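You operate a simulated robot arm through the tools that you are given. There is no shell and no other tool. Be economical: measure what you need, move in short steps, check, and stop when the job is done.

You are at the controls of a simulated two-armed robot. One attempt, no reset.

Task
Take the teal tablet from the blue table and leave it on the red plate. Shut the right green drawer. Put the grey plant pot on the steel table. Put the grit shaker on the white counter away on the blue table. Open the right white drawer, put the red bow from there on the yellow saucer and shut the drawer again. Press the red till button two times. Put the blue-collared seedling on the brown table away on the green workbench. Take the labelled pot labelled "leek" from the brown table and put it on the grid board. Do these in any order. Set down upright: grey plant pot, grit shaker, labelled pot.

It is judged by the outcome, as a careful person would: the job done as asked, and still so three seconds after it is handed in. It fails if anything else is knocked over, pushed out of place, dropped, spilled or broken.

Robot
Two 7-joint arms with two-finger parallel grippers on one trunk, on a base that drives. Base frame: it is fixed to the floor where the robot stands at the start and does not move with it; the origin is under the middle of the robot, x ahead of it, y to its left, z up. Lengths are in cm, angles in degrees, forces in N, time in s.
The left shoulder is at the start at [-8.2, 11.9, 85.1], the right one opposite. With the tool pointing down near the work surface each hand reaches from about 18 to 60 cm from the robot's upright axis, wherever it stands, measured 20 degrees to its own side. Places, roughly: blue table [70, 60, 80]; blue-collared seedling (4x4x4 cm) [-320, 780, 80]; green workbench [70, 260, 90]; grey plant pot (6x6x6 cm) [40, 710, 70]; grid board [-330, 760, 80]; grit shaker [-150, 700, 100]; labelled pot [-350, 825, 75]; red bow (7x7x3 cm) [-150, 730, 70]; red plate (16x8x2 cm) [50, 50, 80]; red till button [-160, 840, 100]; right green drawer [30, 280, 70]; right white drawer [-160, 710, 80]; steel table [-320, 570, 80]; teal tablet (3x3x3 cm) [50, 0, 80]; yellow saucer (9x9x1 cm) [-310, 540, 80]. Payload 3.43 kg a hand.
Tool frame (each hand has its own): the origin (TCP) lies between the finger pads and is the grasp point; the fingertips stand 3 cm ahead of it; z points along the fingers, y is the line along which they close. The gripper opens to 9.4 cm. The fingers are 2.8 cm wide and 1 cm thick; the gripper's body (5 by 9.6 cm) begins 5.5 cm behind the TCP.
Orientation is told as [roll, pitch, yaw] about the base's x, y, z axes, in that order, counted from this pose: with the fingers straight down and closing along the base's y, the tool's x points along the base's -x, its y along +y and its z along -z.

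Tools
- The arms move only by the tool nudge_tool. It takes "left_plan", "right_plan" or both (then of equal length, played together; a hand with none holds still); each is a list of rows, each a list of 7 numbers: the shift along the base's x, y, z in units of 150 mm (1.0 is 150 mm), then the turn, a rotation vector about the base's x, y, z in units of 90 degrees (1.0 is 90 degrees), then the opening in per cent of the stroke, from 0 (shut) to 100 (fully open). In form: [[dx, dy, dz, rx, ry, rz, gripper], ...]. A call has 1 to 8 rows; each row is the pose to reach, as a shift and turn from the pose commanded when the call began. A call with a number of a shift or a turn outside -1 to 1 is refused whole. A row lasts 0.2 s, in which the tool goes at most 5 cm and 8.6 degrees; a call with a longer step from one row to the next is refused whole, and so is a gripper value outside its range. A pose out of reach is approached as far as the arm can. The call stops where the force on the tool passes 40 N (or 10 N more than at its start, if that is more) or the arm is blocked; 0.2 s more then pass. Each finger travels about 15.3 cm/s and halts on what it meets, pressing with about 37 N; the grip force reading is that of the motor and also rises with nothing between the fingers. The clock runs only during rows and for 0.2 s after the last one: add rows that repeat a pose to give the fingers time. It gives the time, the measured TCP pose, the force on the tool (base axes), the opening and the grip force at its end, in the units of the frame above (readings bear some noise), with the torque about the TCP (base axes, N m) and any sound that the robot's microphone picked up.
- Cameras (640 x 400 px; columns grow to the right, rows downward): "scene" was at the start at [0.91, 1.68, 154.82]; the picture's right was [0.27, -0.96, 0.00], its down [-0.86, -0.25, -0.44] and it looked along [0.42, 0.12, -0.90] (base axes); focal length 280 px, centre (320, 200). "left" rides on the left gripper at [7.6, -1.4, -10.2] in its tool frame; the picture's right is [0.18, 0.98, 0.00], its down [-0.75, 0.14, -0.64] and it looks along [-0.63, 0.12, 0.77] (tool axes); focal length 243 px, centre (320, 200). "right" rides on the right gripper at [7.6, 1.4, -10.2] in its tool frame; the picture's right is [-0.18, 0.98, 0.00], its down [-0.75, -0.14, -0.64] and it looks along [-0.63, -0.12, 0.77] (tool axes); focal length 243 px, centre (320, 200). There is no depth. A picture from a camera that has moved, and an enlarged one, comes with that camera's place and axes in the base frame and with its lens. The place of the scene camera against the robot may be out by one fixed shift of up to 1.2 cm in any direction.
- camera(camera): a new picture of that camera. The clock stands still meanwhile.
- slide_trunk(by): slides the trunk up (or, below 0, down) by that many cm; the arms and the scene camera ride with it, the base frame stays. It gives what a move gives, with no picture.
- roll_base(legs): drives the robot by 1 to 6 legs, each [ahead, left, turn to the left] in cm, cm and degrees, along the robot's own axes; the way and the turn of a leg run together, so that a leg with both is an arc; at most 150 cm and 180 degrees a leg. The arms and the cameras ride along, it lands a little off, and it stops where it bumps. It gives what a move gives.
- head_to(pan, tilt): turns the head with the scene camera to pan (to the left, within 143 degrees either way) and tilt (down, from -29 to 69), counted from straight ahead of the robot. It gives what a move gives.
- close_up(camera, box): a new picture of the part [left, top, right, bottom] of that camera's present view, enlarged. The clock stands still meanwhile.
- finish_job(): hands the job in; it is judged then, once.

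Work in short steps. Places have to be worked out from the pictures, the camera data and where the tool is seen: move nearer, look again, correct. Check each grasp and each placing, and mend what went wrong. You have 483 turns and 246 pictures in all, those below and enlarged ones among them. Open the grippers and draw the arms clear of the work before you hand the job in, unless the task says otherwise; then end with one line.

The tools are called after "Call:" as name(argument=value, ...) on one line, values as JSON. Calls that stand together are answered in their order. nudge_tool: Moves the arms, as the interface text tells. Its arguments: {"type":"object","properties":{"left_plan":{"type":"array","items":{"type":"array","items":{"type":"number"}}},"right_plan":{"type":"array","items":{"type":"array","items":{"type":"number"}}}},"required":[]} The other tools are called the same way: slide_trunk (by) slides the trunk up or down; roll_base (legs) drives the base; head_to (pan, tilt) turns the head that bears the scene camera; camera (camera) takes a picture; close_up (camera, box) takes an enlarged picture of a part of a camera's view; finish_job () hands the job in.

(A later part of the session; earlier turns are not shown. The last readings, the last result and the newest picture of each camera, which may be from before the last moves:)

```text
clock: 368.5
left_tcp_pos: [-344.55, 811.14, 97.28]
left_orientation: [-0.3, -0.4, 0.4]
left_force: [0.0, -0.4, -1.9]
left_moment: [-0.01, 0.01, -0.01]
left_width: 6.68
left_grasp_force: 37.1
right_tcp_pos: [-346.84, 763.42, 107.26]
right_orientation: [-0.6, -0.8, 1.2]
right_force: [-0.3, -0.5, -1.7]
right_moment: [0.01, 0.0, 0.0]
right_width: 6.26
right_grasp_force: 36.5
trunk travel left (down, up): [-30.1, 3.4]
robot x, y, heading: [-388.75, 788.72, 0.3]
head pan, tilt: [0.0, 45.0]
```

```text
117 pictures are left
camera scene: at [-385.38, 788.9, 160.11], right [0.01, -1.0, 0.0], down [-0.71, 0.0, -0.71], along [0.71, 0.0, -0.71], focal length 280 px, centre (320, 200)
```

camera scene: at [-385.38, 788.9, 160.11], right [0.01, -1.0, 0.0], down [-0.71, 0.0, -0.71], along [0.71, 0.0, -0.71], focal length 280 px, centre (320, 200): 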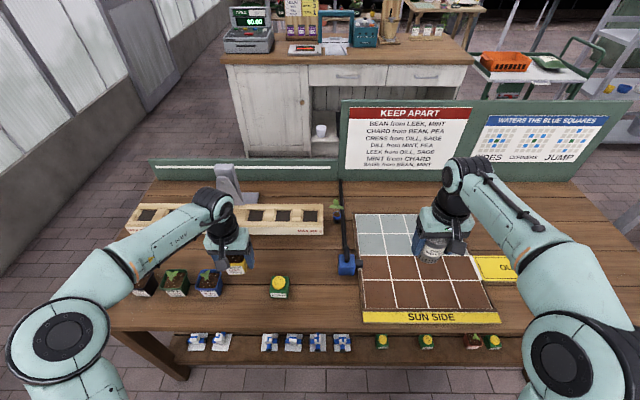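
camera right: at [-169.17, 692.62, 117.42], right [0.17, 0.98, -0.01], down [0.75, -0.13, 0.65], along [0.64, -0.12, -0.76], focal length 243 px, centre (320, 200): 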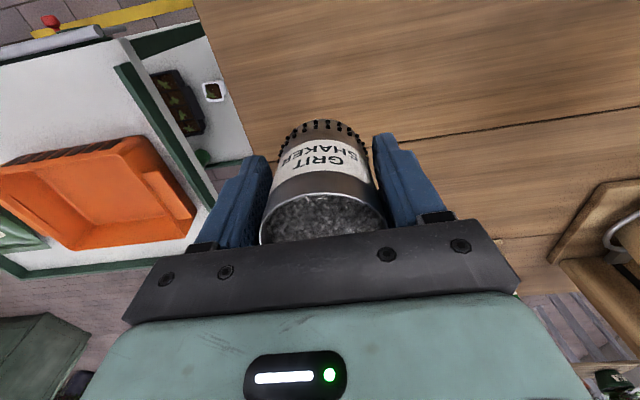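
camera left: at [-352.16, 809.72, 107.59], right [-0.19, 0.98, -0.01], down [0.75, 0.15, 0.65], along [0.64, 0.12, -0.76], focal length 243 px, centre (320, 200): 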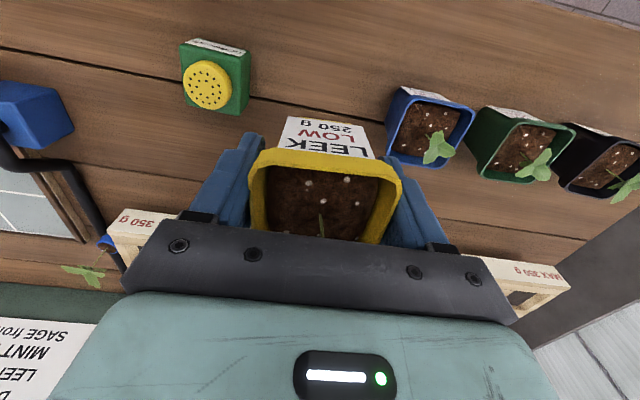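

Leek pot held. I strafe right 25 cm; target is a middle cell of the grid board at about [-336.7, 761.5].

Call:
roll_base(legs=[[0, -25, 0]])

Call:
nudge_tool(left_plan=[[0.2, -0.2, 0, 0, 0, 0, 40], [0.4, -0.4, 0, 0, 0, 0, 40], [0.52, -0.6, 0, 0, 0, 0, 40], [0.52, -0.8, 0, 0, 0, 0, 40], [0.52, -1.0, 0, 0, 0, 0, 40]])

Call:
camera(camera="left")

Call:
camera(camera="scene")

```text
clock: 371.3
left_tcp_pos: [-344.26, 785.85, 97.23]
left_orientation: [-0.3, -0.4, 0.3]
left_force: [-0.4, 0.1, -2.7]
left_moment: [0.02, 0.01, 0.0]
left_width: 6.62
left_grasp_force: 37.0
right_tcp_pos: [-346.78, 738.13, 107.32]
right_orientation: [-0.5, -0.8, 1.1]
right_force: [0.0, -0.1, -2.6]
right_moment: [-0.01, 0.02, 0.02]
right_width: 6.23
right_grasp_force: 36.8
trunk travel left (down, up): [-30.1, 3.4]
robot x, y, heading: [-388.95, 763.79, -0.0]
head pan, tilt: [0.0, 45.0]
```

```text
clock: 372.5
left_tcp_pos: [-336.23, 770.81, 97.13]
left_orientation: [-0.2, -0.5, 0.3]
left_force: [-0.2, 0.5, -3.3]
left_moment: [0.02, 0.01, -0.01]
left_width: 6.63
left_grasp_force: 37.1
right_tcp_pos: [-346.67, 737.98, 107.32]
right_orientation: [-0.6, -0.8, 1.1]
right_force: [-0.5, -0.6, -2.5]
right_moment: [0.0, 0.05, 0.0]
right_width: 6.24
right_grasp_force: 36.8
trunk travel left (down, up): [-30.1, 3.4]
robot x, y, heading: [-388.3, 763.78, 0.2]
head pan, tilt: [0.0, 45.0]
```

```text
116 pictures are left
camera left: at [-343.99, 769.36, 107.56], right [-0.19, 0.98, -0.01], down [0.75, 0.15, 0.65], along [0.64, 0.12, -0.76], focal length 243 px, centre (320, 200)
```

left: 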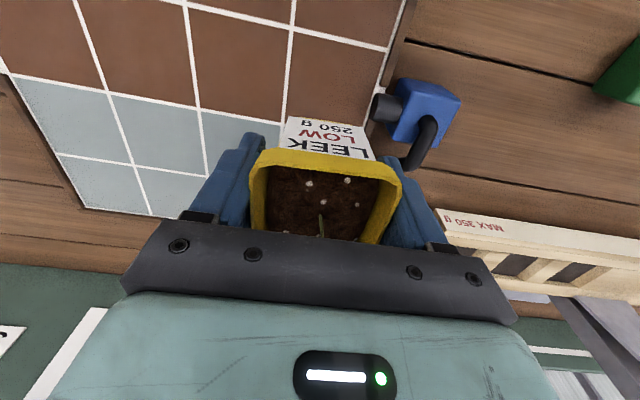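

```text
115 pictures are left
camera scene: at [-385.22, 763.58, 160.11], right [0.0, -1.0, 0.0], down [-0.71, 0.0, -0.71], along [0.71, 0.0, -0.71], focal length 280 px, centre (320, 200)
```

scene: 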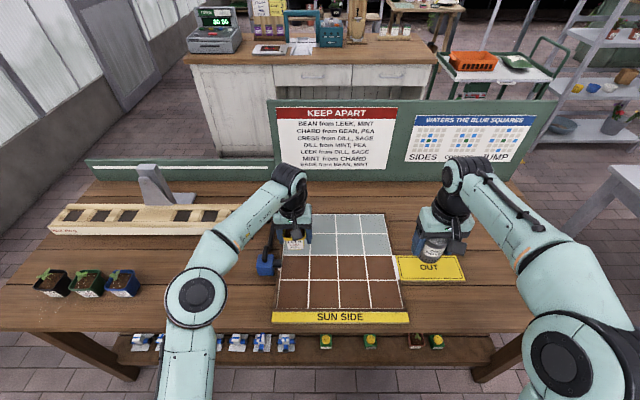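

The cell centre agrees at [-337, 762.5]. I move over it and lower.

Call:
nudge_tool(left_plan=[[-0.02, -0.25, 0, 0, 0, 0, 40], [-0.05, -0.5, 0, 0, 0, 0, 40], [-0.05, -0.553, -0.2, 0, 0, 0, 40], [-0.05, -0.553, -0.4, 0, 0, 0, 40], [-0.05, -0.553, -0.55, 0, 0, 0, 40]])

Call:
camera(camera="left")

Call:
close_up(camera="scene", box=[250, 200, 420, 330])

```text
clock: 373.7
left_tcp_pos: [-337.07, 762.34, 88.87]
left_orientation: [-0.3, -0.5, 0.4]
left_force: [-0.3, 0.7, -3.1]
left_moment: [0.0, 0.01, 0.01]
left_width: 6.59
left_grasp_force: 36.8
right_tcp_pos: [-346.76, 738.12, 107.3]
right_orientation: [-0.5, -0.6, 1.1]
right_force: [0.0, 0.3, -2.2]
right_moment: [0.0, -0.02, 0.0]
right_width: 6.28
right_grasp_force: 37.2
trunk travel left (down, up): [-30.1, 3.4]
robot x, y, heading: [-388.33, 763.73, 0.3]
head pan, tilt: [0.0, 45.0]
```

```text
114 pictures are left
camera left: at [-344.93, 761.0, 99.27], right [-0.19, 0.98, -0.01], down [0.75, 0.15, 0.65], along [0.64, 0.12, -0.76], focal length 243 px, centre (320, 200)
```

left: 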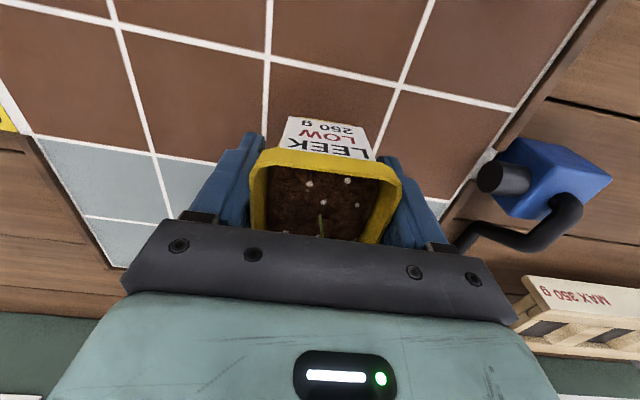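

```text
3.08 times, centred on (335, 265) of scene
camera zoom: at [-385.22, 763.69, 160.11], right [0.0, -1.0, 0.0], down [-0.71, 0.0, -0.71], along [0.71, 0.0, -0.71], focal length 862 px, centre (274, 0)
```

zoom: 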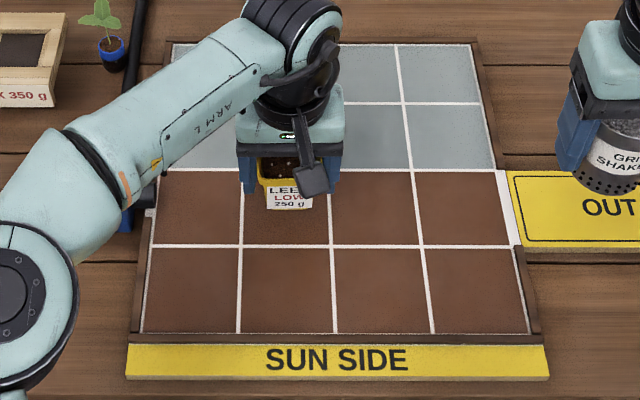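

Aligned with the cell. I lower slowly to contact.

Call:
nudge_tool(left_plan=[[0, 0, -0.1, 0, 0, 0, 40], [0, 0, -0.17, 0, 0, 0, 40], [0, 0, -0.2, 0, 0, 0, 40], [0, 0, -0.23, 0, 0, 0, 40], [0, 0, -0.26, 0, 0, 0, 40], [0, 0, -0.29, 0, 0, 0, 40]])

```text
clock: 375.1
left_tcp_pos: [-337.26, 762.5, 85.04]
left_orientation: [-0.6, -1.0, 0.4]
left_force: [0.9, 1.6, 35.4]
left_moment: [-0.06, -0.11, 0.02]
left_width: 6.61
left_grasp_force: 36.8
right_tcp_pos: [-347.03, 738.15, 107.52]
right_orientation: [-0.5, -1.0, 1.1]
right_force: [0.5, 0.0, -2.0]
right_moment: [-0.03, 0.01, -0.02]
right_width: 6.22
right_grasp_force: 37.0
trunk travel left (down, up): [-30.1, 3.4]
robot x, y, heading: [-388.03, 763.56, 0.3]
head pan, tilt: [0.0, 45.0]
```

Contact at TCP z≈85. I ease up a hair, open, and rise.

Call:
nudge_tool(left_plan=[[0, 0, 0.03, 0, 0, 0, 60], [0, 0, 0.03, 0, 0, 0, 90], [0, 0, 0.03, 0, 0, 0, 90], [0, 0, 0.2, 0, 0, 0, 90], [0, 0, 0.45, 0, 0, 0, 90], [0, 0, 0.7, 0, 0, 0, 90]])

Call:
camera(camera="left")

```text
clock: 376.5
left_tcp_pos: [-337.16, 762.33, 95.17]
left_orientation: [-0.3, -0.5, 0.3]
left_force: [0.3, -0.5, 0.3]
left_moment: [0.0, -0.01, -0.01]
left_width: 8.46
left_grasp_force: 0.0
right_tcp_pos: [-346.83, 738.06, 107.36]
right_orientation: [-0.7, -0.8, 1.1]
right_force: [0.2, -0.9, -2.1]
right_moment: [0.01, 0.03, -0.01]
right_width: 6.27
right_grasp_force: 37.2
trunk travel left (down, up): [-30.1, 3.4]
robot x, y, heading: [-388.34, 763.89, 0.3]
head pan, tilt: [0.0, 45.0]
```

```text
112 pictures are left
camera left: at [-344.87, 760.98, 105.56], right [-0.19, 0.98, -0.01], down [0.75, 0.15, 0.65], along [0.64, 0.12, -0.76], focal length 243 px, centre (320, 200)
```

left: 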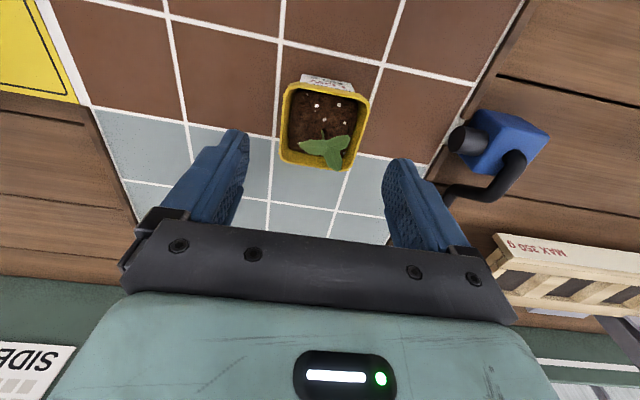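

Leek stands in its cell. Next the seedling at about [-316.5, 782]. I raise the left hand, and roll 14 ahead and 9 left for reach.

Call:
nudge_tool(left_plan=[[0, 0, 0.25, 0, 0, 0, 60], [0, 0, 0.5, 0, 0, 0, 60], [0, 0.2, 0.6, 0, 0, 0, 60]])

Call:
roll_base(legs=[[0, 9, 0], [13, 0, 0]])

Call:
camera(camera="left")

Call:
camera(camera="scene")

```text
clock: 377.3
left_tcp_pos: [-337.15, 765.66, 104.01]
left_orientation: [-0.3, -0.5, 0.3]
left_force: [-0.4, -0.5, -0.1]
left_moment: [-0.04, 0.02, -0.01]
left_width: 5.64
left_grasp_force: 0.0
right_tcp_pos: [-346.73, 738.15, 107.52]
right_orientation: [-0.7, -0.8, 1.2]
right_force: [-0.7, 0.6, -2.5]
right_moment: [-0.04, 0.02, -0.03]
right_width: 6.25
right_grasp_force: 36.9
trunk travel left (down, up): [-30.1, 3.4]
robot x, y, heading: [-388.49, 763.76, 0.2]
head pan, tilt: [0.0, 45.0]
```

```text
clock: 379.7
left_tcp_pos: [-324.19, 774.58, 103.92]
left_orientation: [-0.3, -0.5, -0.1]
left_force: [0.0, 0.4, 0.5]
left_moment: [0.0, -0.01, 0.01]
left_width: 5.63
left_grasp_force: 0.1
right_tcp_pos: [-334.09, 747.28, 107.46]
right_orientation: [-0.7, -0.8, 0.8]
right_force: [0.7, -0.2, -1.8]
right_moment: [-0.01, 0.05, -0.02]
right_width: 6.25
right_grasp_force: 36.7
trunk travel left (down, up): [-30.1, 3.4]
robot x, y, heading: [-375.24, 773.0, -0.2]
head pan, tilt: [0.0, 45.0]
```

```text
111 pictures are left
camera left: at [-331.88, 773.16, 114.32], right [-0.18, 0.98, -0.01], down [0.75, 0.14, 0.65], along [0.64, 0.11, -0.76], focal length 243 px, centre (320, 200)
```

left: 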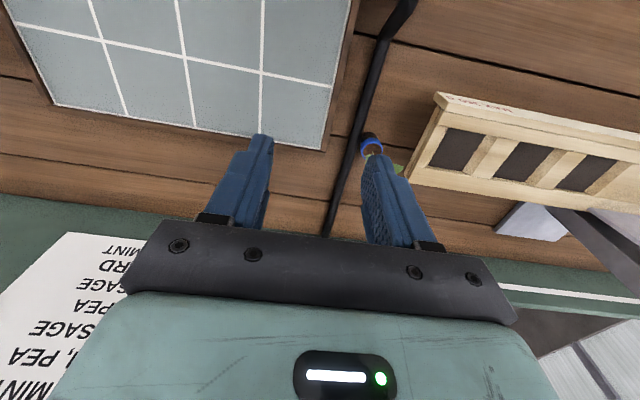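

```text
110 pictures are left
camera scene: at [-372.35, 772.98, 160.1], right [0.0, -1.0, 0.0], down [-0.71, 0.0, -0.71], along [0.71, 0.0, -0.71], focal length 280 px, centre (320, 200)
```

scene: 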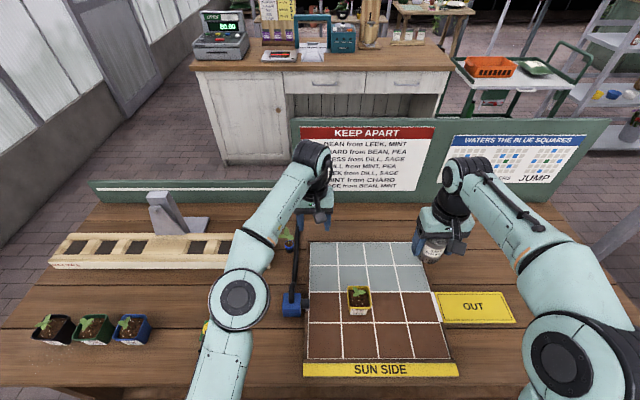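

The seedling is at [-316.3, 783.4], a rod lies just to its right, so I'll grip along x. I turn the left hand -90° while moving above it.

Call:
nudge_tool(left_plan=[[0.02, 0.05, -0.05, 0, 0, -0.09, 65], [0.04, 0.1, -0.1, 0, 0, -0.18, 65], [0.08, 0.15, -0.15, 0, 0, -0.27, 65], [0.12, 0.2, -0.2, 0, 0, -0.36, 65], [0.16, 0.25, -0.25, 0, 0, -0.45, 65], [0.2, 0.3, -0.3, 0, 0, -0.54, 65], [0.25, 0.35, -0.35, 0, 0, -0.63, 65], [0.3, 0.4, -0.4, 0, 0, -0.72, 65]])

Call:
nudge_tool(left_plan=[[0.05, 0.05, 0, 0, 0, -0.09, 65], [0.1, 0.1, 0, 0, 0, -0.18, 65], [0.18, 0.15, 0, 0, 0, -0.27, 65], [0.22, 0.18, 0, 0, 0, -0.28, 65]])

Call:
camera(camera="left")

```text
clock: 381.5
left_tcp_pos: [-334.97, 773.79, 100.86]
left_orientation: [0.3, -2.1, -59.2]
left_force: [-1.0, -1.5, 0.0]
left_moment: [0.02, -0.04, -0.01]
left_width: 6.11
left_grasp_force: 0.0
left hand out of reach, approached as far as the arm can: row 3, 4, 5, 6, 7, 8
right_tcp_pos: [-334.22, 747.01, 107.56]
right_orientation: [-0.6, -0.9, 0.8]
right_force: [-0.4, 0.6, -2.0]
right_moment: [0.01, -0.01, 0.01]
right_width: 6.23
right_grasp_force: 36.9
trunk travel left (down, up): [-30.1, 3.4]
robot x, y, heading: [-375.17, 772.88, 0.0]
head pan, tilt: [0.0, 45.0]
```

```text
clock: 382.5
left_tcp_pos: [-345.98, 771.89, 99.64]
left_orientation: [0.3, -2.1, -83.9]
left_force: [0.1, -1.3, 0.2]
left_moment: [0.01, 0.0, 0.0]
left_width: 6.12
left_grasp_force: 0.1
left hand out of reach, approached as far as the arm can: row 1, 2, 3, 4
right_tcp_pos: [-334.07, 747.3, 107.35]
right_orientation: [-0.7, -0.8, 0.9]
right_force: [-1.2, 1.0, -2.6]
right_moment: [0.01, 0.03, -0.01]
right_width: 6.27
right_grasp_force: 36.7
trunk travel left (down, up): [-30.1, 3.4]
robot x, y, heading: [-375.17, 772.94, -0.3]
head pan, tilt: [0.0, 45.0]
```

```text
109 pictures are left
camera left: at [-348.38, 779.72, 109.69], right [0.96, 0.29, 0.0], down [0.22, -0.71, 0.67], along [0.19, -0.64, -0.74], focal length 243 px, centre (320, 200)
```

left: 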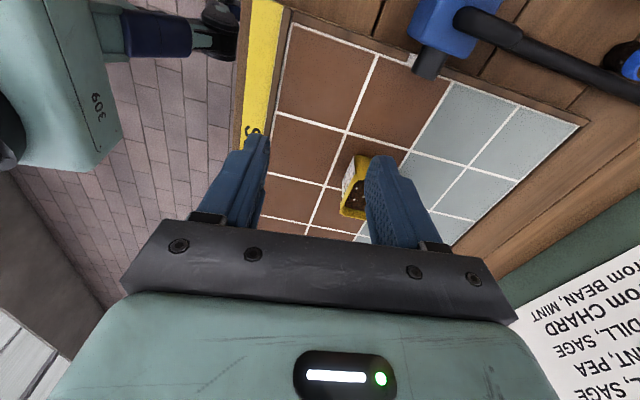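

That rotation direction costs too much reach. I rotate back to yaw 0, keeping position over the seedling, and look at it closely.

Call:
nudge_tool(left_plan=[[0, 0, 0.05, 0, 0, 0.09, 65], [0, 0, 0.1, 0, 0, 0.18, 65], [0, 0, 0.1, 0, 0, 0.27, 65], [0, 0, 0.1, 0, 0, 0.36, 65], [0, 0, 0.1, 0, 0, 0.45, 65], [0, 0, 0.1, 0, 0, 0.54, 65], [0, 0, 0.1, 0, 0, 0.63, 65], [0, 0, 0.1, 0, 0, 0.72, 65]])

Call:
nudge_tool(left_plan=[[0, 0, 0, 0, 0, 0.09, 65], [0, 0, 0, 0, 0, 0.18, 65], [0, 0, 0, 0, 0, 0.27, 65], [0, 0, 0, 0, 0, 0.28, 65]])

Call:
camera(camera="left")

```text
clock: 384.3
left_tcp_pos: [-345.96, 771.92, 100.67]
left_orientation: [0.1, -2.1, -19.5]
left_force: [-1.0, 0.1, -0.5]
left_moment: [-0.02, -0.04, -0.03]
left_width: 6.12
left_grasp_force: 0.0
right_tcp_pos: [-334.04, 747.21, 107.38]
right_orientation: [-0.6, -0.8, 0.8]
right_force: [-0.1, -0.2, -2.7]
right_moment: [0.0, 0.06, -0.01]
right_width: 6.26
right_grasp_force: 36.9
trunk travel left (down, up): [-30.1, 3.4]
robot x, y, heading: [-375.33, 773.22, 0.1]
head pan, tilt: [0.0, 45.0]
```

```text
clock: 385.3
left_tcp_pos: [-346.06, 771.82, 100.8]
left_orientation: [0.2, -2.1, 5.7]
left_force: [1.2, -1.0, -0.4]
left_moment: [-0.02, -0.02, -0.01]
left_width: 6.09
left_grasp_force: 0.2
right_tcp_pos: [-334.01, 747.29, 107.41]
right_orientation: [-0.5, -0.8, 0.8]
right_force: [0.0, 0.3, -3.8]
right_moment: [0.01, 0.01, 0.02]
right_width: 6.22
right_grasp_force: 37.2
trunk travel left (down, up): [-30.1, 3.4]
robot x, y, heading: [-375.3, 773.4, -0.0]
head pan, tilt: [0.0, 45.0]
```

```text
108 pictures are left
camera left: at [-353.78, 769.64, 110.88], right [-0.28, 0.96, 0.0], down [0.71, 0.21, 0.67], along [0.64, 0.18, -0.74], focal length 243 px, centre (320, 200)
```

left: 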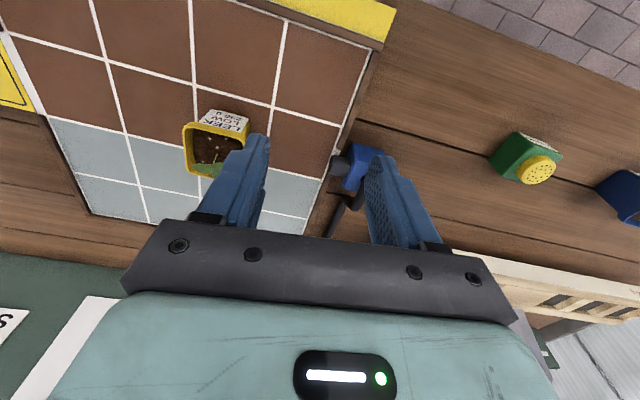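

I move forward over the seedling in two steps, levelling the hand.

Call:
nudge_tool(left_plan=[[0.2, 0.15, 0, 0, 0.02, -0.06, 65], [0.4, 0.3, 0, 0, 0.023, -0.063, 65], [0.6, 0.45, 0, 0, 0.023, -0.063, 65], [0.8, 0.55, 0, 0, 0.023, -0.063, 65], [1.0, 0.65, -0.1, 0, 0.023, -0.063, 65]])

Call:
nudge_tool(left_plan=[[0.2, 0.03, -0.15, 0, 0, 0, 65], [0.4, 0.06, -0.3, 0, 0, 0, 65], [0.6, 0.1, -0.4, 0, 0, 0, 65]])

Call:
camera(camera="left")

```text
clock: 386.5
left_tcp_pos: [-330.83, 781.66, 99.21]
left_orientation: [0.2, -0.1, 0.0]
left_force: [0.1, -0.1, -0.2]
left_moment: [-0.02, 0.04, 0.01]
left_width: 6.13
left_grasp_force: 0.2
right_tcp_pos: [-333.87, 747.19, 107.26]
right_orientation: [-0.5, -0.8, 0.8]
right_force: [-0.3, 0.3, -2.1]
right_moment: [0.02, 0.02, 0.02]
right_width: 6.23
right_grasp_force: 36.6
trunk travel left (down, up): [-30.1, 3.4]
robot x, y, heading: [-375.26, 772.98, -0.3]
head pan, tilt: [0.0, 45.0]
```

```text
clock: 387.3
left_tcp_pos: [-321.77, 782.93, 93.26]
left_orientation: [0.2, 0.1, -0.1]
left_force: [-0.9, 0.3, -0.9]
left_moment: [-0.05, 0.0, 0.01]
left_width: 6.13
left_grasp_force: 0.0
right_tcp_pos: [-333.95, 747.13, 107.3]
right_orientation: [-0.6, -0.8, 0.8]
right_force: [0.0, 0.3, -2.3]
right_moment: [0.0, 0.04, 0.03]
right_width: 6.27
right_grasp_force: 36.9
trunk travel left (down, up): [-30.1, 3.4]
robot x, y, heading: [-375.21, 772.85, -0.0]
head pan, tilt: [0.0, 45.0]
```

```text
107 pictures are left
camera left: at [-329.52, 781.48, 103.58], right [-0.18, 0.98, 0.0], down [0.75, 0.14, 0.64], along [0.63, 0.12, -0.77], focal length 243 px, centre (320, 200)
```

left: 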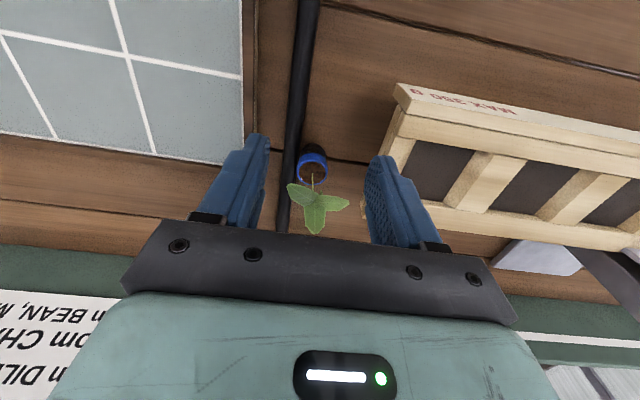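

Call:
close_up(camera="left", box=[250, 100, 390, 240])

Call:
close_up(camera="scene", box=[230, 180, 350, 320])

```text
2.86 times, centred on (320, 170) of left
camera zoom: at [-329.52, 781.48, 103.58], right [-0.18, 0.98, 0.0], down [0.75, 0.14, 0.64], along [0.63, 0.12, -0.77], focal length 693 px, centre (320, 286)
```

zoom: 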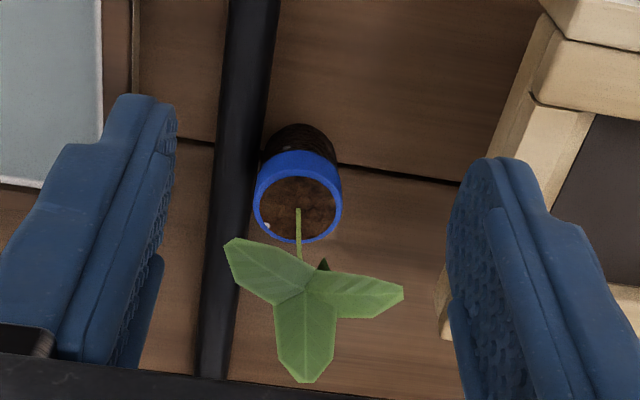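

```text
2.86 times, centred on (290, 250) of scene
camera zoom: at [-372.27, 772.94, 160.11], right [0.0, -1.0, 0.0], down [-0.71, 0.0, -0.71], along [0.71, 0.0, -0.71], focal length 800 px, centre (406, 57)
```

zoom: 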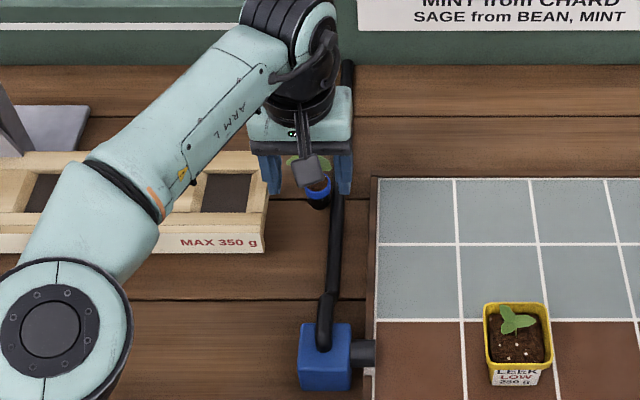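

The plug nearly touches the rod, so the fingers must close along x. Easiest is to stand parallel to the table facing south, with the left arm reaching over. I raise the hand, back off, and turn right 90°.

Call:
nudge_tool(left_plan=[[0, 0, 0.3, 0, 0, 0, 65], [-0.05, 0, 0.6, 0, 0, 0, 65], [-0.25, 0, 0.8, 0, 0, 0, 65], [-0.5, 0, 0.85, 0, 0, 0, 65], [-0.8, 0, 0.85, 0, 0, 0, 65]])

Call:
roll_base(legs=[[-27, 0, 0], [0, 0, -90]])

Call:
head_to(pan=75, tilt=50)

Call:
camera(camera="scene")

```text
clock: 388.5
left_tcp_pos: [-334.06, 783.09, 106.2]
left_orientation: [0.3, 0.0, 0.0]
left_force: [-0.3, -0.2, 0.5]
left_moment: [0.0, -0.01, 0.01]
left_width: 6.1
left_grasp_force: 0.1
right_tcp_pos: [-334.08, 747.26, 107.35]
right_orientation: [-0.6, -0.7, 0.7]
right_force: [-0.8, 0.7, -2.8]
right_moment: [-0.03, -0.01, 0.02]
right_width: 6.23
right_grasp_force: 37.1
trunk travel left (down, up): [-30.1, 3.4]
robot x, y, heading: [-375.27, 773.06, -0.1]
head pan, tilt: [0.0, 45.0]
```

```text
clock: 394.3
left_tcp_pos: [-393.76, 731.18, 106.21]
left_orientation: [0.1, 0.1, -92.2]
left_force: [0.8, 0.7, -0.8]
left_moment: [-0.02, 0.0, -0.02]
left_width: 6.1
left_grasp_force: 0.1
right_tcp_pos: [-429.57, 732.56, 107.37]
right_orientation: [-0.6, -0.8, -91.2]
right_force: [0.3, -0.2, -2.8]
right_moment: [0.0, 0.05, -0.01]
right_width: 6.25
right_grasp_force: 37.1
trunk travel left (down, up): [-30.1, 3.4]
robot x, y, heading: [-402.43, 772.89, -92.1]
head pan, tilt: [0.0, 45.0]
```

```text
clock: 395.8
left_tcp_pos: [-393.84, 731.27, 106.21]
left_orientation: [0.2, 0.1, -92.1]
left_force: [0.0, 0.4, 0.0]
left_moment: [-0.02, 0.01, 0.01]
left_width: 6.1
left_grasp_force: 0.0
right_tcp_pos: [-429.75, 732.67, 107.23]
right_orientation: [-0.6, -0.7, -91.2]
right_force: [0.8, -0.3, -2.2]
right_moment: [0.04, -0.02, 0.01]
right_width: 6.26
right_grasp_force: 36.7
trunk travel left (down, up): [-30.1, 3.4]
robot x, y, heading: [-402.27, 773.09, -92.1]
head pan, tilt: [75.0, 50.0]
```

```text
104 pictures are left
camera scene: at [-395.48, 775.19, 159.42], right [-0.29, -0.96, 0.0], down [-0.73, 0.23, -0.64], along [0.61, -0.19, -0.77], focal length 280 px, centre (320, 200)
```

scene: 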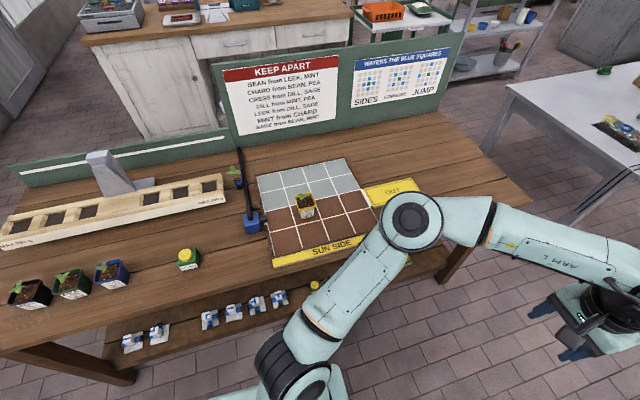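

Facing south. I correct the heading, roll back (north) 20 and strafe left 14 toward the table.

Call:
roll_base(legs=[[0, 0, 2.1], [-20, 0, 0], [0, 14, 0]])

Call:
nudge_tool(left_plan=[[0.25, 0, 0, 0, 0, 0, 65], [0.5, 0, 0, 0, 0, 0, 65], [0.75, 0.05, 0, 0, 0, 0, 65], [1.0, 0.15, 0, 0, 0, 0, 65]])

Call:
nudge_tool(left_plan=[[0.2, 0.2, 0, 0, 0, 0, 65], [0.4, 0.4, 0, 0, 0, 0, 65], [0.6, 0.6, 0, 0, 0, 0, 65], [0.8, 0.8, 0, 0, 0, 0, 65]])

Call:
camera(camera="scene")

```text
clock: 399.2
left_tcp_pos: [-378.4, 751.54, 106.22]
left_orientation: [0.2, 0.0, -90.4]
left_force: [-0.5, 0.1, -0.3]
left_moment: [-0.01, -0.02, -0.01]
left_width: 6.11
left_grasp_force: 0.0
right_tcp_pos: [-414.26, 751.76, 107.33]
right_orientation: [-0.6, -0.8, -89.4]
right_force: [-0.4, 0.5, -2.7]
right_moment: [0.03, 0.0, 0.01]
right_width: 6.29
right_grasp_force: 37.6
trunk travel left (down, up): [-30.1, 3.4]
robot x, y, heading: [-388.07, 792.82, -90.6]
head pan, tilt: [75.0, 50.0]
```

```text
clock: 400.2
left_tcp_pos: [-363.17, 753.96, 106.13]
left_orientation: [0.3, -0.1, -90.4]
left_force: [-0.2, 0.5, 0.3]
left_moment: [-0.02, 0.02, 0.0]
left_width: 6.08
left_grasp_force: 0.1
right_tcp_pos: [-414.25, 751.76, 107.41]
right_orientation: [-0.6, -0.7, -89.3]
right_force: [-0.3, 0.5, -2.6]
right_moment: [0.01, 0.0, -0.01]
right_width: 6.21
right_grasp_force: 36.8
trunk travel left (down, up): [-30.1, 3.4]
robot x, y, heading: [-388.47, 792.87, -90.4]
head pan, tilt: [75.0, 50.0]
```

```text
clock: 401.2
left_tcp_pos: [-351.42, 765.88, 106.13]
left_orientation: [0.2, -0.1, -90.4]
left_force: [-0.7, -0.2, 0.2]
left_moment: [-0.01, -0.01, 0.02]
left_width: 6.13
left_grasp_force: 0.1
right_tcp_pos: [-414.24, 751.87, 107.24]
right_orientation: [-0.6, -0.9, -89.4]
right_force: [-0.3, 0.6, -2.8]
right_moment: [0.0, -0.03, 0.01]
right_width: 6.25
right_grasp_force: 37.6
trunk travel left (down, up): [-30.1, 3.4]
robot x, y, heading: [-388.06, 793.32, -90.4]
head pan, tilt: [75.0, 50.0]
```

```text
103 pictures are left
camera scene: at [-381.35, 795.53, 159.41], right [-0.26, -0.96, 0.0], down [-0.74, 0.2, -0.64], along [0.62, -0.17, -0.77], focal length 280 px, centre (320, 200)
```

scene: 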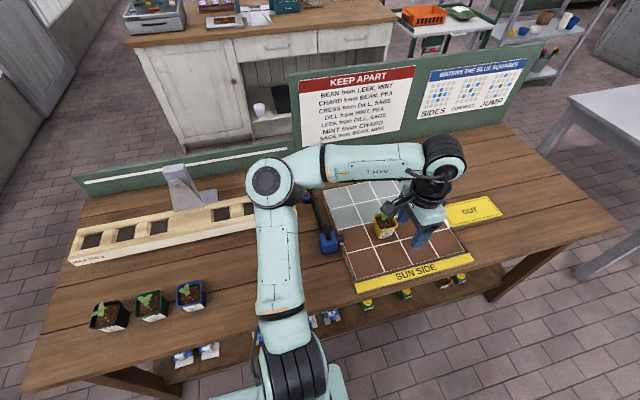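

The elbow is over the table at about z 117, clear of things. I continue toward the seedling.

Call:
nudge_tool(left_plan=[[0.25, 0.1, 0, 0, 0, 0, 65], [0.5, 0.25, 0, 0, 0, 0, 65], [0.75, 0.45, 0, 0, 0, 0, 65], [1.0, 0.65, 0, 0, 0, 0, 65]])

Call:
nudge_tool(left_plan=[[0.25, 0.15, 0, 0, 0, 0, 65], [0.5, 0.3, -0.1, 0, 0, 0, 65], [0.75, 0.4, -0.2, 0, 0, 0, 65], [1.0, 0.5, -0.3, 0, 0, 0, 65]])

Call:
camera(camera="scene")

Call:
camera(camera="left")

```text
clock: 402.2
left_tcp_pos: [-340.36, 775.26, 105.01]
left_orientation: [0.3, 0.0, -90.2]
left_force: [0.5, -0.1, -0.1]
left_moment: [0.0, -0.04, 0.01]
left_width: 6.1
left_grasp_force: 0.0
left hand out of reach, approached as far as the arm can: row 4
right_tcp_pos: [-414.28, 751.87, 107.26]
right_orientation: [-0.6, -0.9, -89.4]
right_force: [-0.5, -0.7, -2.7]
right_moment: [-0.04, 0.0, -0.01]
right_width: 6.24
right_grasp_force: 36.9
trunk travel left (down, up): [-30.1, 3.4]
robot x, y, heading: [-388.3, 793.05, -90.3]
head pan, tilt: [75.0, 50.0]
```

```text
clock: 403.2
left_tcp_pos: [-339.83, 778.23, 100.77]
left_orientation: [0.3, 0.0, -90.3]
left_force: [0.1, -0.2, 0.1]
left_moment: [0.01, 0.0, -0.01]
left_width: 6.09
left_grasp_force: 0.0
left hand out of reach, approached as far as the arm can: row 1, 2, 3, 4
right_tcp_pos: [-414.32, 751.82, 107.35]
right_orientation: [-0.6, -0.7, -89.4]
right_force: [-0.1, -0.2, -2.6]
right_moment: [0.01, -0.03, -0.01]
right_width: 6.26
right_grasp_force: 37.0
trunk travel left (down, up): [-30.1, 3.4]
robot x, y, heading: [-388.18, 792.81, -90.3]
head pan, tilt: [75.0, 50.0]
```

```text
102 pictures are left
camera scene: at [-381.45, 795.44, 159.42], right [-0.26, -0.96, 0.0], down [-0.74, 0.2, -0.64], along [0.62, -0.17, -0.77], focal length 280 px, centre (320, 200)
```

scene: 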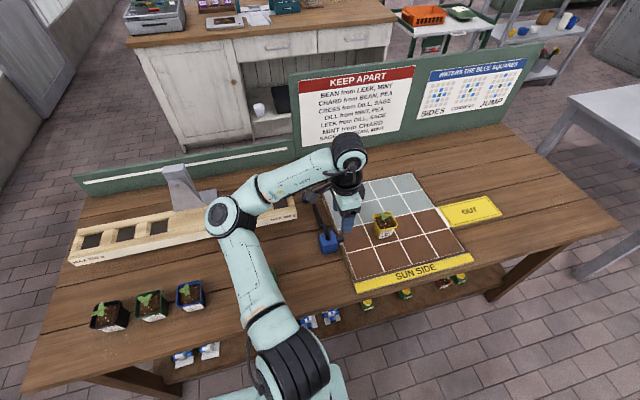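

```text
101 pictures are left
camera left: at [-341.32, 785.83, 111.18], right [0.98, 0.18, 0.0], down [0.13, -0.75, 0.64], along [0.12, -0.63, -0.77], focal length 243 px, centre (320, 200)
```

left: 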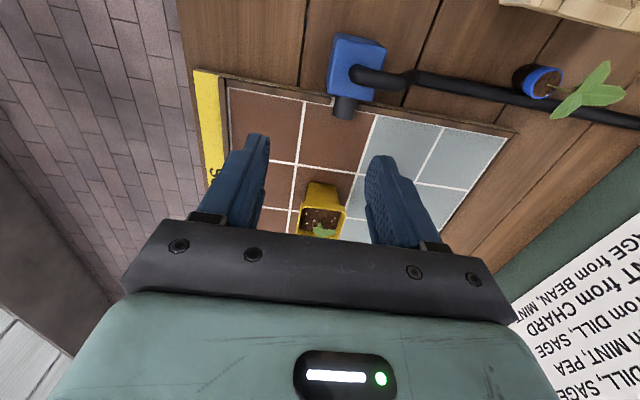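

Closing along x isn't reachable, but the picture shows the collar sits above the rod, so I can grip the collar along y with the tips just above the rod, tilting the hand ~25° for reach. I retract and return to facing east.

Call:
nudge_tool(left_plan=[[-0.1, -0.1, 0.3, 0, 0, 0, 65], [-0.25, -0.25, 0.4, 0, 0, 0, 65], [-0.4, -0.45, 0.4, 0, 0, 0, 65], [-0.55, -0.65, 0.4, 0, 0, 0, 65], [-0.7, -0.85, 0.4, 0, 0, 0, 65], [-0.9, -1.0, 0.4, 0, 0, 0, 65]])

Call:
nudge_tool(left_plan=[[-0.25, -0.1, 0, 0, 0, 0, 65], [-0.5, -0.2, 0, 0, 0, 0, 65], [-0.75, -0.3, 0, 0, 0, 0, 65], [-1.0, -0.4, 0, 0, 0, 0, 65]])

Call:
roll_base(legs=[[0, -14, 0], [20, 0, 0], [0, 0, 90.4]])

Call:
camera(camera="left")

```text
clock: 404.6
left_tcp_pos: [-352.99, 763.37, 106.55]
left_orientation: [0.2, 0.0, -90.4]
left_force: [-0.1, -0.3, 0.1]
left_moment: [0.01, -0.01, -0.03]
left_width: 6.12
left_grasp_force: 0.0
right_tcp_pos: [-414.34, 751.75, 107.31]
right_orientation: [-0.7, -0.7, -89.4]
right_force: [0.5, -0.4, -1.8]
right_moment: [0.0, 0.0, 0.01]
right_width: 6.2
right_grasp_force: 36.8
trunk travel left (down, up): [-30.1, 3.4]
robot x, y, heading: [-388.32, 793.25, -90.3]
head pan, tilt: [75.0, 50.0]
```

```text
clock: 405.6
left_tcp_pos: [-368.13, 757.44, 106.63]
left_orientation: [0.2, 0.0, -90.3]
left_force: [0.6, -0.3, -1.0]
left_moment: [0.01, 0.02, 0.01]
left_width: 6.11
left_grasp_force: 0.0
right_tcp_pos: [-414.22, 751.64, 107.32]
right_orientation: [-0.7, -0.7, -89.4]
right_force: [-0.4, 0.2, -3.0]
right_moment: [0.03, -0.03, 0.01]
right_width: 6.24
right_grasp_force: 36.7
trunk travel left (down, up): [-30.1, 3.4]
robot x, y, heading: [-388.08, 793.08, -90.5]
head pan, tilt: [75.0, 50.0]
```

```text
clock: 412.4
left_tcp_pos: [-366.1, 793.06, 106.74]
left_orientation: [0.2, 0.1, -1.5]
left_force: [0.0, 0.9, 0.2]
left_moment: [0.0, -0.01, -0.01]
left_width: 6.11
left_grasp_force: 0.1
right_tcp_pos: [-361.48, 746.59, 107.26]
right_orientation: [-0.6, -0.8, -0.6]
right_force: [0.4, 0.8, -2.2]
right_moment: [-0.04, 0.04, -0.01]
right_width: 6.25
right_grasp_force: 36.6
trunk travel left (down, up): [-30.1, 3.4]
robot x, y, heading: [-402.0, 773.64, -1.5]
head pan, tilt: [75.0, 50.0]
```

```text
100 pictures are left
camera left: at [-373.8, 791.8, 117.17], right [-0.16, 0.99, 0.0], down [0.76, 0.12, 0.64], along [0.63, 0.1, -0.77], focal length 243 px, centre (320, 200)
```

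left: 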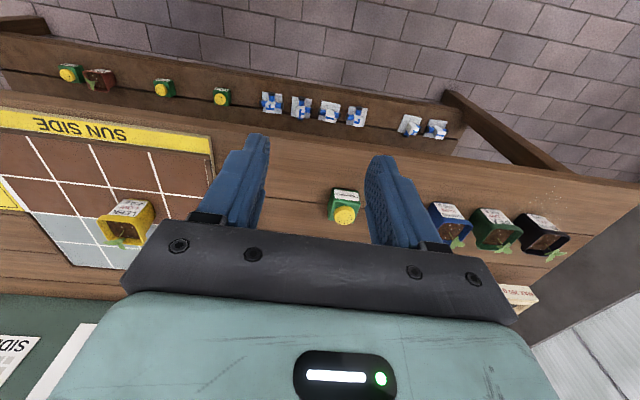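

I correct heading and roll 27 ahead, then tilt the left hand 25° and move over the seedling.

Call:
roll_base(legs=[[0, 0, 1.5], [27, 0, 0]])

Call:
nudge_tool(left_plan=[[0.2, -0.1, 0, 0, -0.09, 0, 65], [0.4, -0.2, 0, 0, -0.18, 0, 65], [0.6, -0.35, -0.1, 0, -0.27, 0, 65], [0.8, -0.5, -0.2, 0, -0.28, 0, 65], [1.0, -0.65, -0.3, 0, -0.28, 0, 65]])

Call:
camera(camera="left")

```text
clock: 414.7
left_tcp_pos: [-339.8, 794.03, 106.76]
left_orientation: [0.2, 0.1, -0.2]
left_force: [-0.1, -0.4, 0.3]
left_moment: [0.03, 0.0, 0.03]
left_width: 6.11
left_grasp_force: 0.1
right_tcp_pos: [-333.92, 747.47, 107.3]
right_orientation: [-0.6, -0.7, 0.6]
right_force: [0.5, 0.1, -2.1]
right_moment: [0.02, 0.03, 0.01]
right_width: 6.24
right_grasp_force: 36.5
trunk travel left (down, up): [-30.1, 3.4]
robot x, y, heading: [-375.48, 773.19, -0.1]
head pan, tilt: [75.0, 50.0]
```

```text
clock: 415.9
left_tcp_pos: [-324.8, 783.93, 102.32]
left_orientation: [0.4, -25.2, -0.2]
left_force: [0.2, -1.1, -0.4]
left_moment: [0.02, 0.03, -0.01]
left_width: 6.1
left_grasp_force: 0.1
right_tcp_pos: [-333.81, 747.46, 107.25]
right_orientation: [-0.6, -0.7, 0.8]
right_force: [0.4, -0.1, -1.8]
right_moment: [-0.01, 0.02, 0.01]
right_width: 6.23
right_grasp_force: 36.8
trunk travel left (down, up): [-30.1, 3.4]
robot x, y, heading: [-375.24, 773.65, 0.2]
head pan, tilt: [75.0, 50.0]
```

```text
99 pictures are left
camera left: at [-336.03, 782.46, 108.52], right [-0.17, 0.98, -0.07], down [0.41, 0.14, 0.9], along [0.9, 0.12, -0.42], focal length 243 px, centre (320, 200)
```

left: 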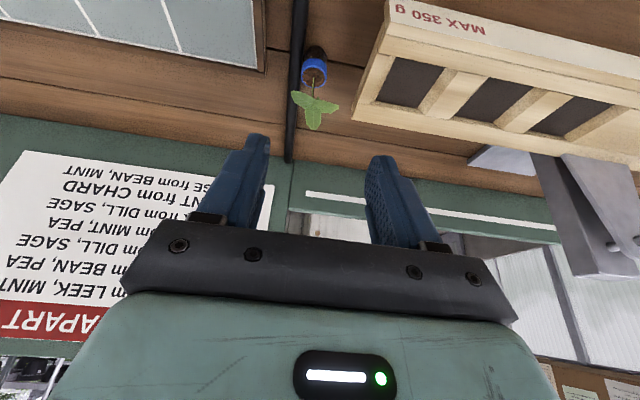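

Collar rim at [-316.6, 783.1, ~83.3]. I descend toward it.

Call:
nudge_tool(left_plan=[[0.2, -0.02, -0.15, 0, 0, 0, 70], [0.4, -0.04, -0.3, 0, 0, 0, 70], [0.547, -0.05, -0.45, 0, 0, 0, 70], [0.547, -0.05, -0.6, 0, 0, 0, 70], [0.547, -0.05, -0.75, 0, 0, 0, 70]])

Call:
camera(camera="left")

```text
clock: 417.1
left_tcp_pos: [-316.46, 783.27, 90.96]
left_orientation: [0.3, -25.3, -0.2]
left_force: [0.4, 0.2, 1.0]
left_moment: [0.03, -0.02, 0.03]
left_width: 6.59
left_grasp_force: 0.0
right_tcp_pos: [-334.02, 747.59, 107.34]
right_orientation: [-0.6, -0.7, 0.6]
right_force: [-0.1, 0.1, -1.9]
right_moment: [0.0, -0.02, 0.03]
right_width: 6.24
right_grasp_force: 36.7
trunk travel left (down, up): [-30.1, 3.4]
robot x, y, heading: [-375.18, 773.17, -0.1]
head pan, tilt: [75.0, 50.0]
```

```text
98 pictures are left
camera left: at [-327.83, 781.91, 97.18], right [-0.17, 0.98, -0.07], down [0.41, 0.14, 0.9], along [0.9, 0.12, -0.42], focal length 243 px, centre (320, 200)
```

left: 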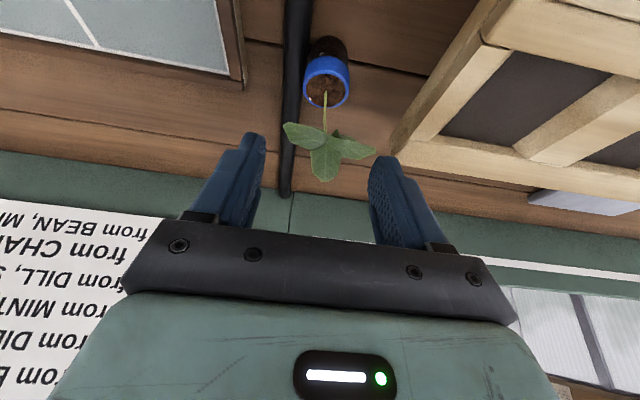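

Aligned. I lower to TCP z≈85.2 in small steps.

Call:
nudge_tool(left_plan=[[0, 0, -0.15, 0, 0, 0, 70], [0, 0, -0.27, 0, 0, 0, 70], [0, 0, -0.34, 0, 0, 0, 70], [0, 0, -0.38, 0, 0, 0, 70]])

Call:
close_up(camera="left", box=[220, 60, 420, 240])

```text
clock: 418.1
left_tcp_pos: [-316.68, 783.44, 85.19]
left_orientation: [0.4, -25.2, -0.2]
left_force: [0.5, 0.0, 0.6]
left_moment: [0.0, 0.02, 0.01]
left_width: 6.59
left_grasp_force: 0.0
right_tcp_pos: [-333.85, 747.51, 107.35]
right_orientation: [-0.6, -0.7, 0.7]
right_force: [0.7, -0.3, -1.6]
right_moment: [-0.02, 0.03, -0.01]
right_width: 6.22
right_grasp_force: 37.0
trunk travel left (down, up): [-30.1, 3.4]
robot x, y, heading: [-375.64, 773.42, -0.3]
head pan, tilt: [75.0, 50.0]
```

```text
2.22 times, centred on (320, 150) of left
camera zoom: at [-327.88, 781.98, 91.47], right [-0.17, 0.98, -0.07], down [0.41, 0.14, 0.9], along [0.9, 0.12, -0.42], focal length 539 px, centre (320, 311)
```

zoom: 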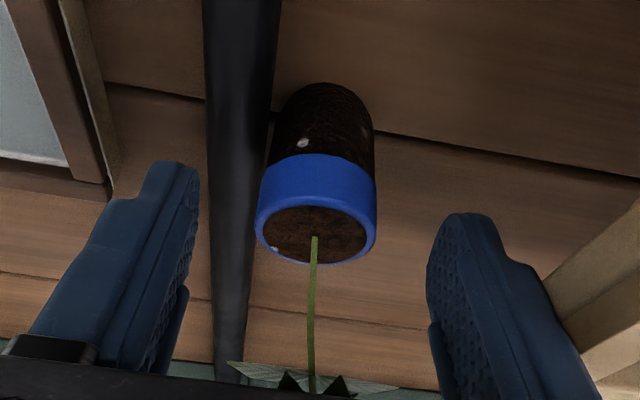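

From this view: table ≈80.5, rod top ≈82, collar 83–84.4. I raise to TCP z 86.0 so the tips pass above the rod, and close gently.

Call:
nudge_tool(left_plan=[[0, -0.01, 0.055, 0, 0, 0, 70], [0, -0.01, 0.055, 0, 0, 0, 55], [0, -0.01, 0.055, 0, 0, 0, 45], [0, -0.01, 0.055, 0, 0, 0, 38]])

Call:
close_up(camera="left", box=[220, 60, 420, 240])

```text
clock: 419.1
left_tcp_pos: [-316.46, 783.28, 85.95]
left_orientation: [0.4, -25.1, -0.2]
left_force: [-1.1, 0.4, -0.6]
left_moment: [0.01, -0.01, 0.0]
left_width: 3.57
left_grasp_force: 0.1
right_tcp_pos: [-333.93, 747.54, 107.36]
right_orientation: [-0.5, -0.7, 0.7]
right_force: [0.6, 0.7, -2.0]
right_moment: [0.01, -0.01, 0.02]
right_width: 6.22
right_grasp_force: 36.7
trunk travel left (down, up): [-30.1, 3.4]
robot x, y, heading: [-375.36, 773.25, -0.1]
head pan, tilt: [75.0, 50.0]
```

```text
2.22 times, centred on (320, 150) of left
camera zoom: at [-327.86, 781.85, 92.25], right [-0.17, 0.98, -0.07], down [0.41, 0.14, 0.9], along [0.9, 0.12, -0.42], focal length 539 px, centre (320, 311)
```

zoom: 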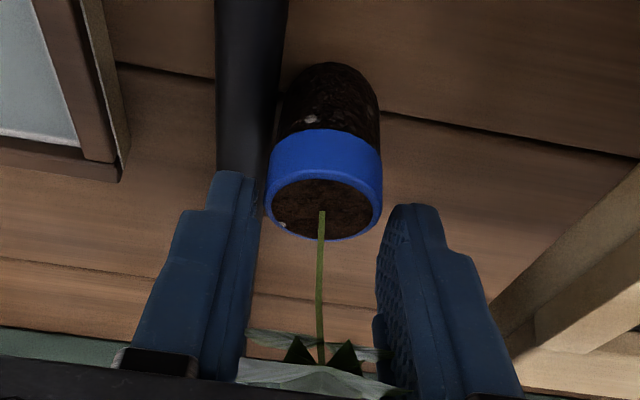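

The tips passed above the rod and flank the collar. I close fully.

Call:
nudge_tool(left_plan=[[0, 0, -0.01, 0, 0, 0, 30], [0, 0, -0.01, 0, 0, 0, 20], [0, 0, -0.01, 0, 0, 0, 15], [0, 0, -0.01, 0, 0, 0, 15]])

Call:
close_up(camera="left", box=[220, 60, 420, 240])

```text
clock: 420.1
left_tcp_pos: [-316.5, 783.23, 85.95]
left_orientation: [0.3, -25.4, -0.2]
left_force: [0.0, -1.0, 5.9]
left_moment: [-0.04, 0.02, -0.01]
left_width: 2.85
left_grasp_force: 37.2
right_tcp_pos: [-334.09, 747.62, 107.29]
right_orientation: [-0.6, -0.9, 0.7]
right_force: [-0.1, -0.4, -3.0]
right_moment: [0.01, 0.01, -0.01]
right_width: 6.22
right_grasp_force: 37.4
trunk travel left (down, up): [-30.1, 3.4]
robot x, y, heading: [-375.24, 773.22, 0.0]
head pan, tilt: [75.0, 50.0]
```

```text
2.22 times, centred on (320, 150) of left
camera zoom: at [-327.87, 781.83, 92.19], right [-0.17, 0.98, -0.07], down [0.41, 0.14, 0.9], along [0.9, 0.12, -0.42], focal length 539 px, centre (320, 311)
```

zoom: 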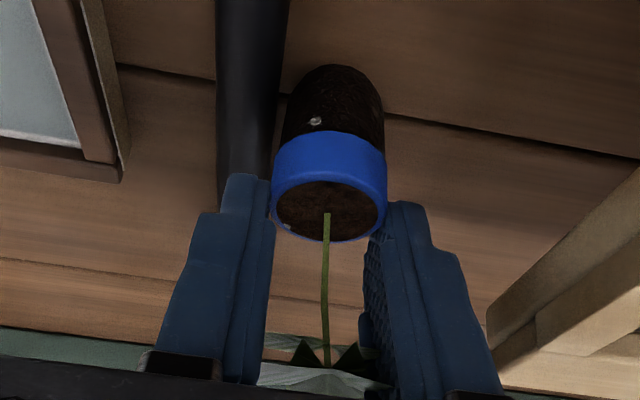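

Gripped at 2.85 cm. I lift slowly straight up.

Call:
nudge_tool(left_plan=[[0, 0, 0.05, 0, 0, 0, 15], [0, 0, 0.12, 0, 0, 0, 15], [0, 0, 0.2, 0, 0, 0, 15], [0, 0, 0.3, 0, 0, 0, 15], [0, 0, 0.45, 0, 0, 0, 15], [0, 0, 0.65, 0, 0, 0, 15]])

Call:
camera(camera="left")

```text
clock: 421.5
left_tcp_pos: [-316.6, 783.21, 95.58]
left_orientation: [0.4, -25.2, -0.3]
left_force: [-0.3, -0.6, 0.0]
left_moment: [0.0, -0.01, 0.01]
left_width: 2.86
left_grasp_force: 37.2
right_tcp_pos: [-333.97, 747.64, 107.36]
right_orientation: [-0.7, -0.7, 0.6]
right_force: [-1.3, -0.7, -2.1]
right_moment: [-0.01, 0.01, 0.02]
right_width: 6.23
right_grasp_force: 37.0
trunk travel left (down, up): [-30.1, 3.4]
robot x, y, heading: [-375.18, 773.19, -0.1]
head pan, tilt: [75.0, 50.0]
```

```text
94 pictures are left
camera left: at [-327.82, 781.75, 101.82], right [-0.17, 0.98, -0.07], down [0.41, 0.14, 0.9], along [0.9, 0.12, -0.42], focal length 243 px, centre (320, 200)
```

left: 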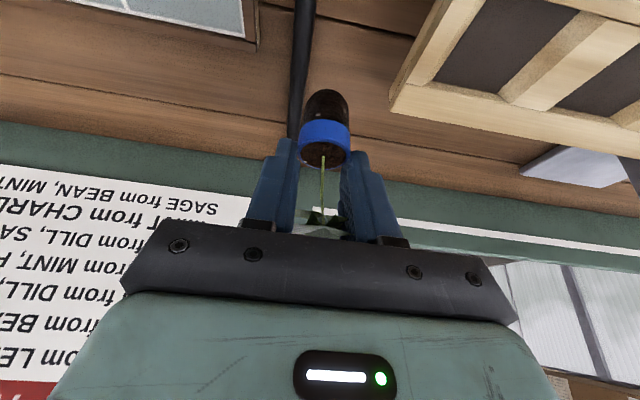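

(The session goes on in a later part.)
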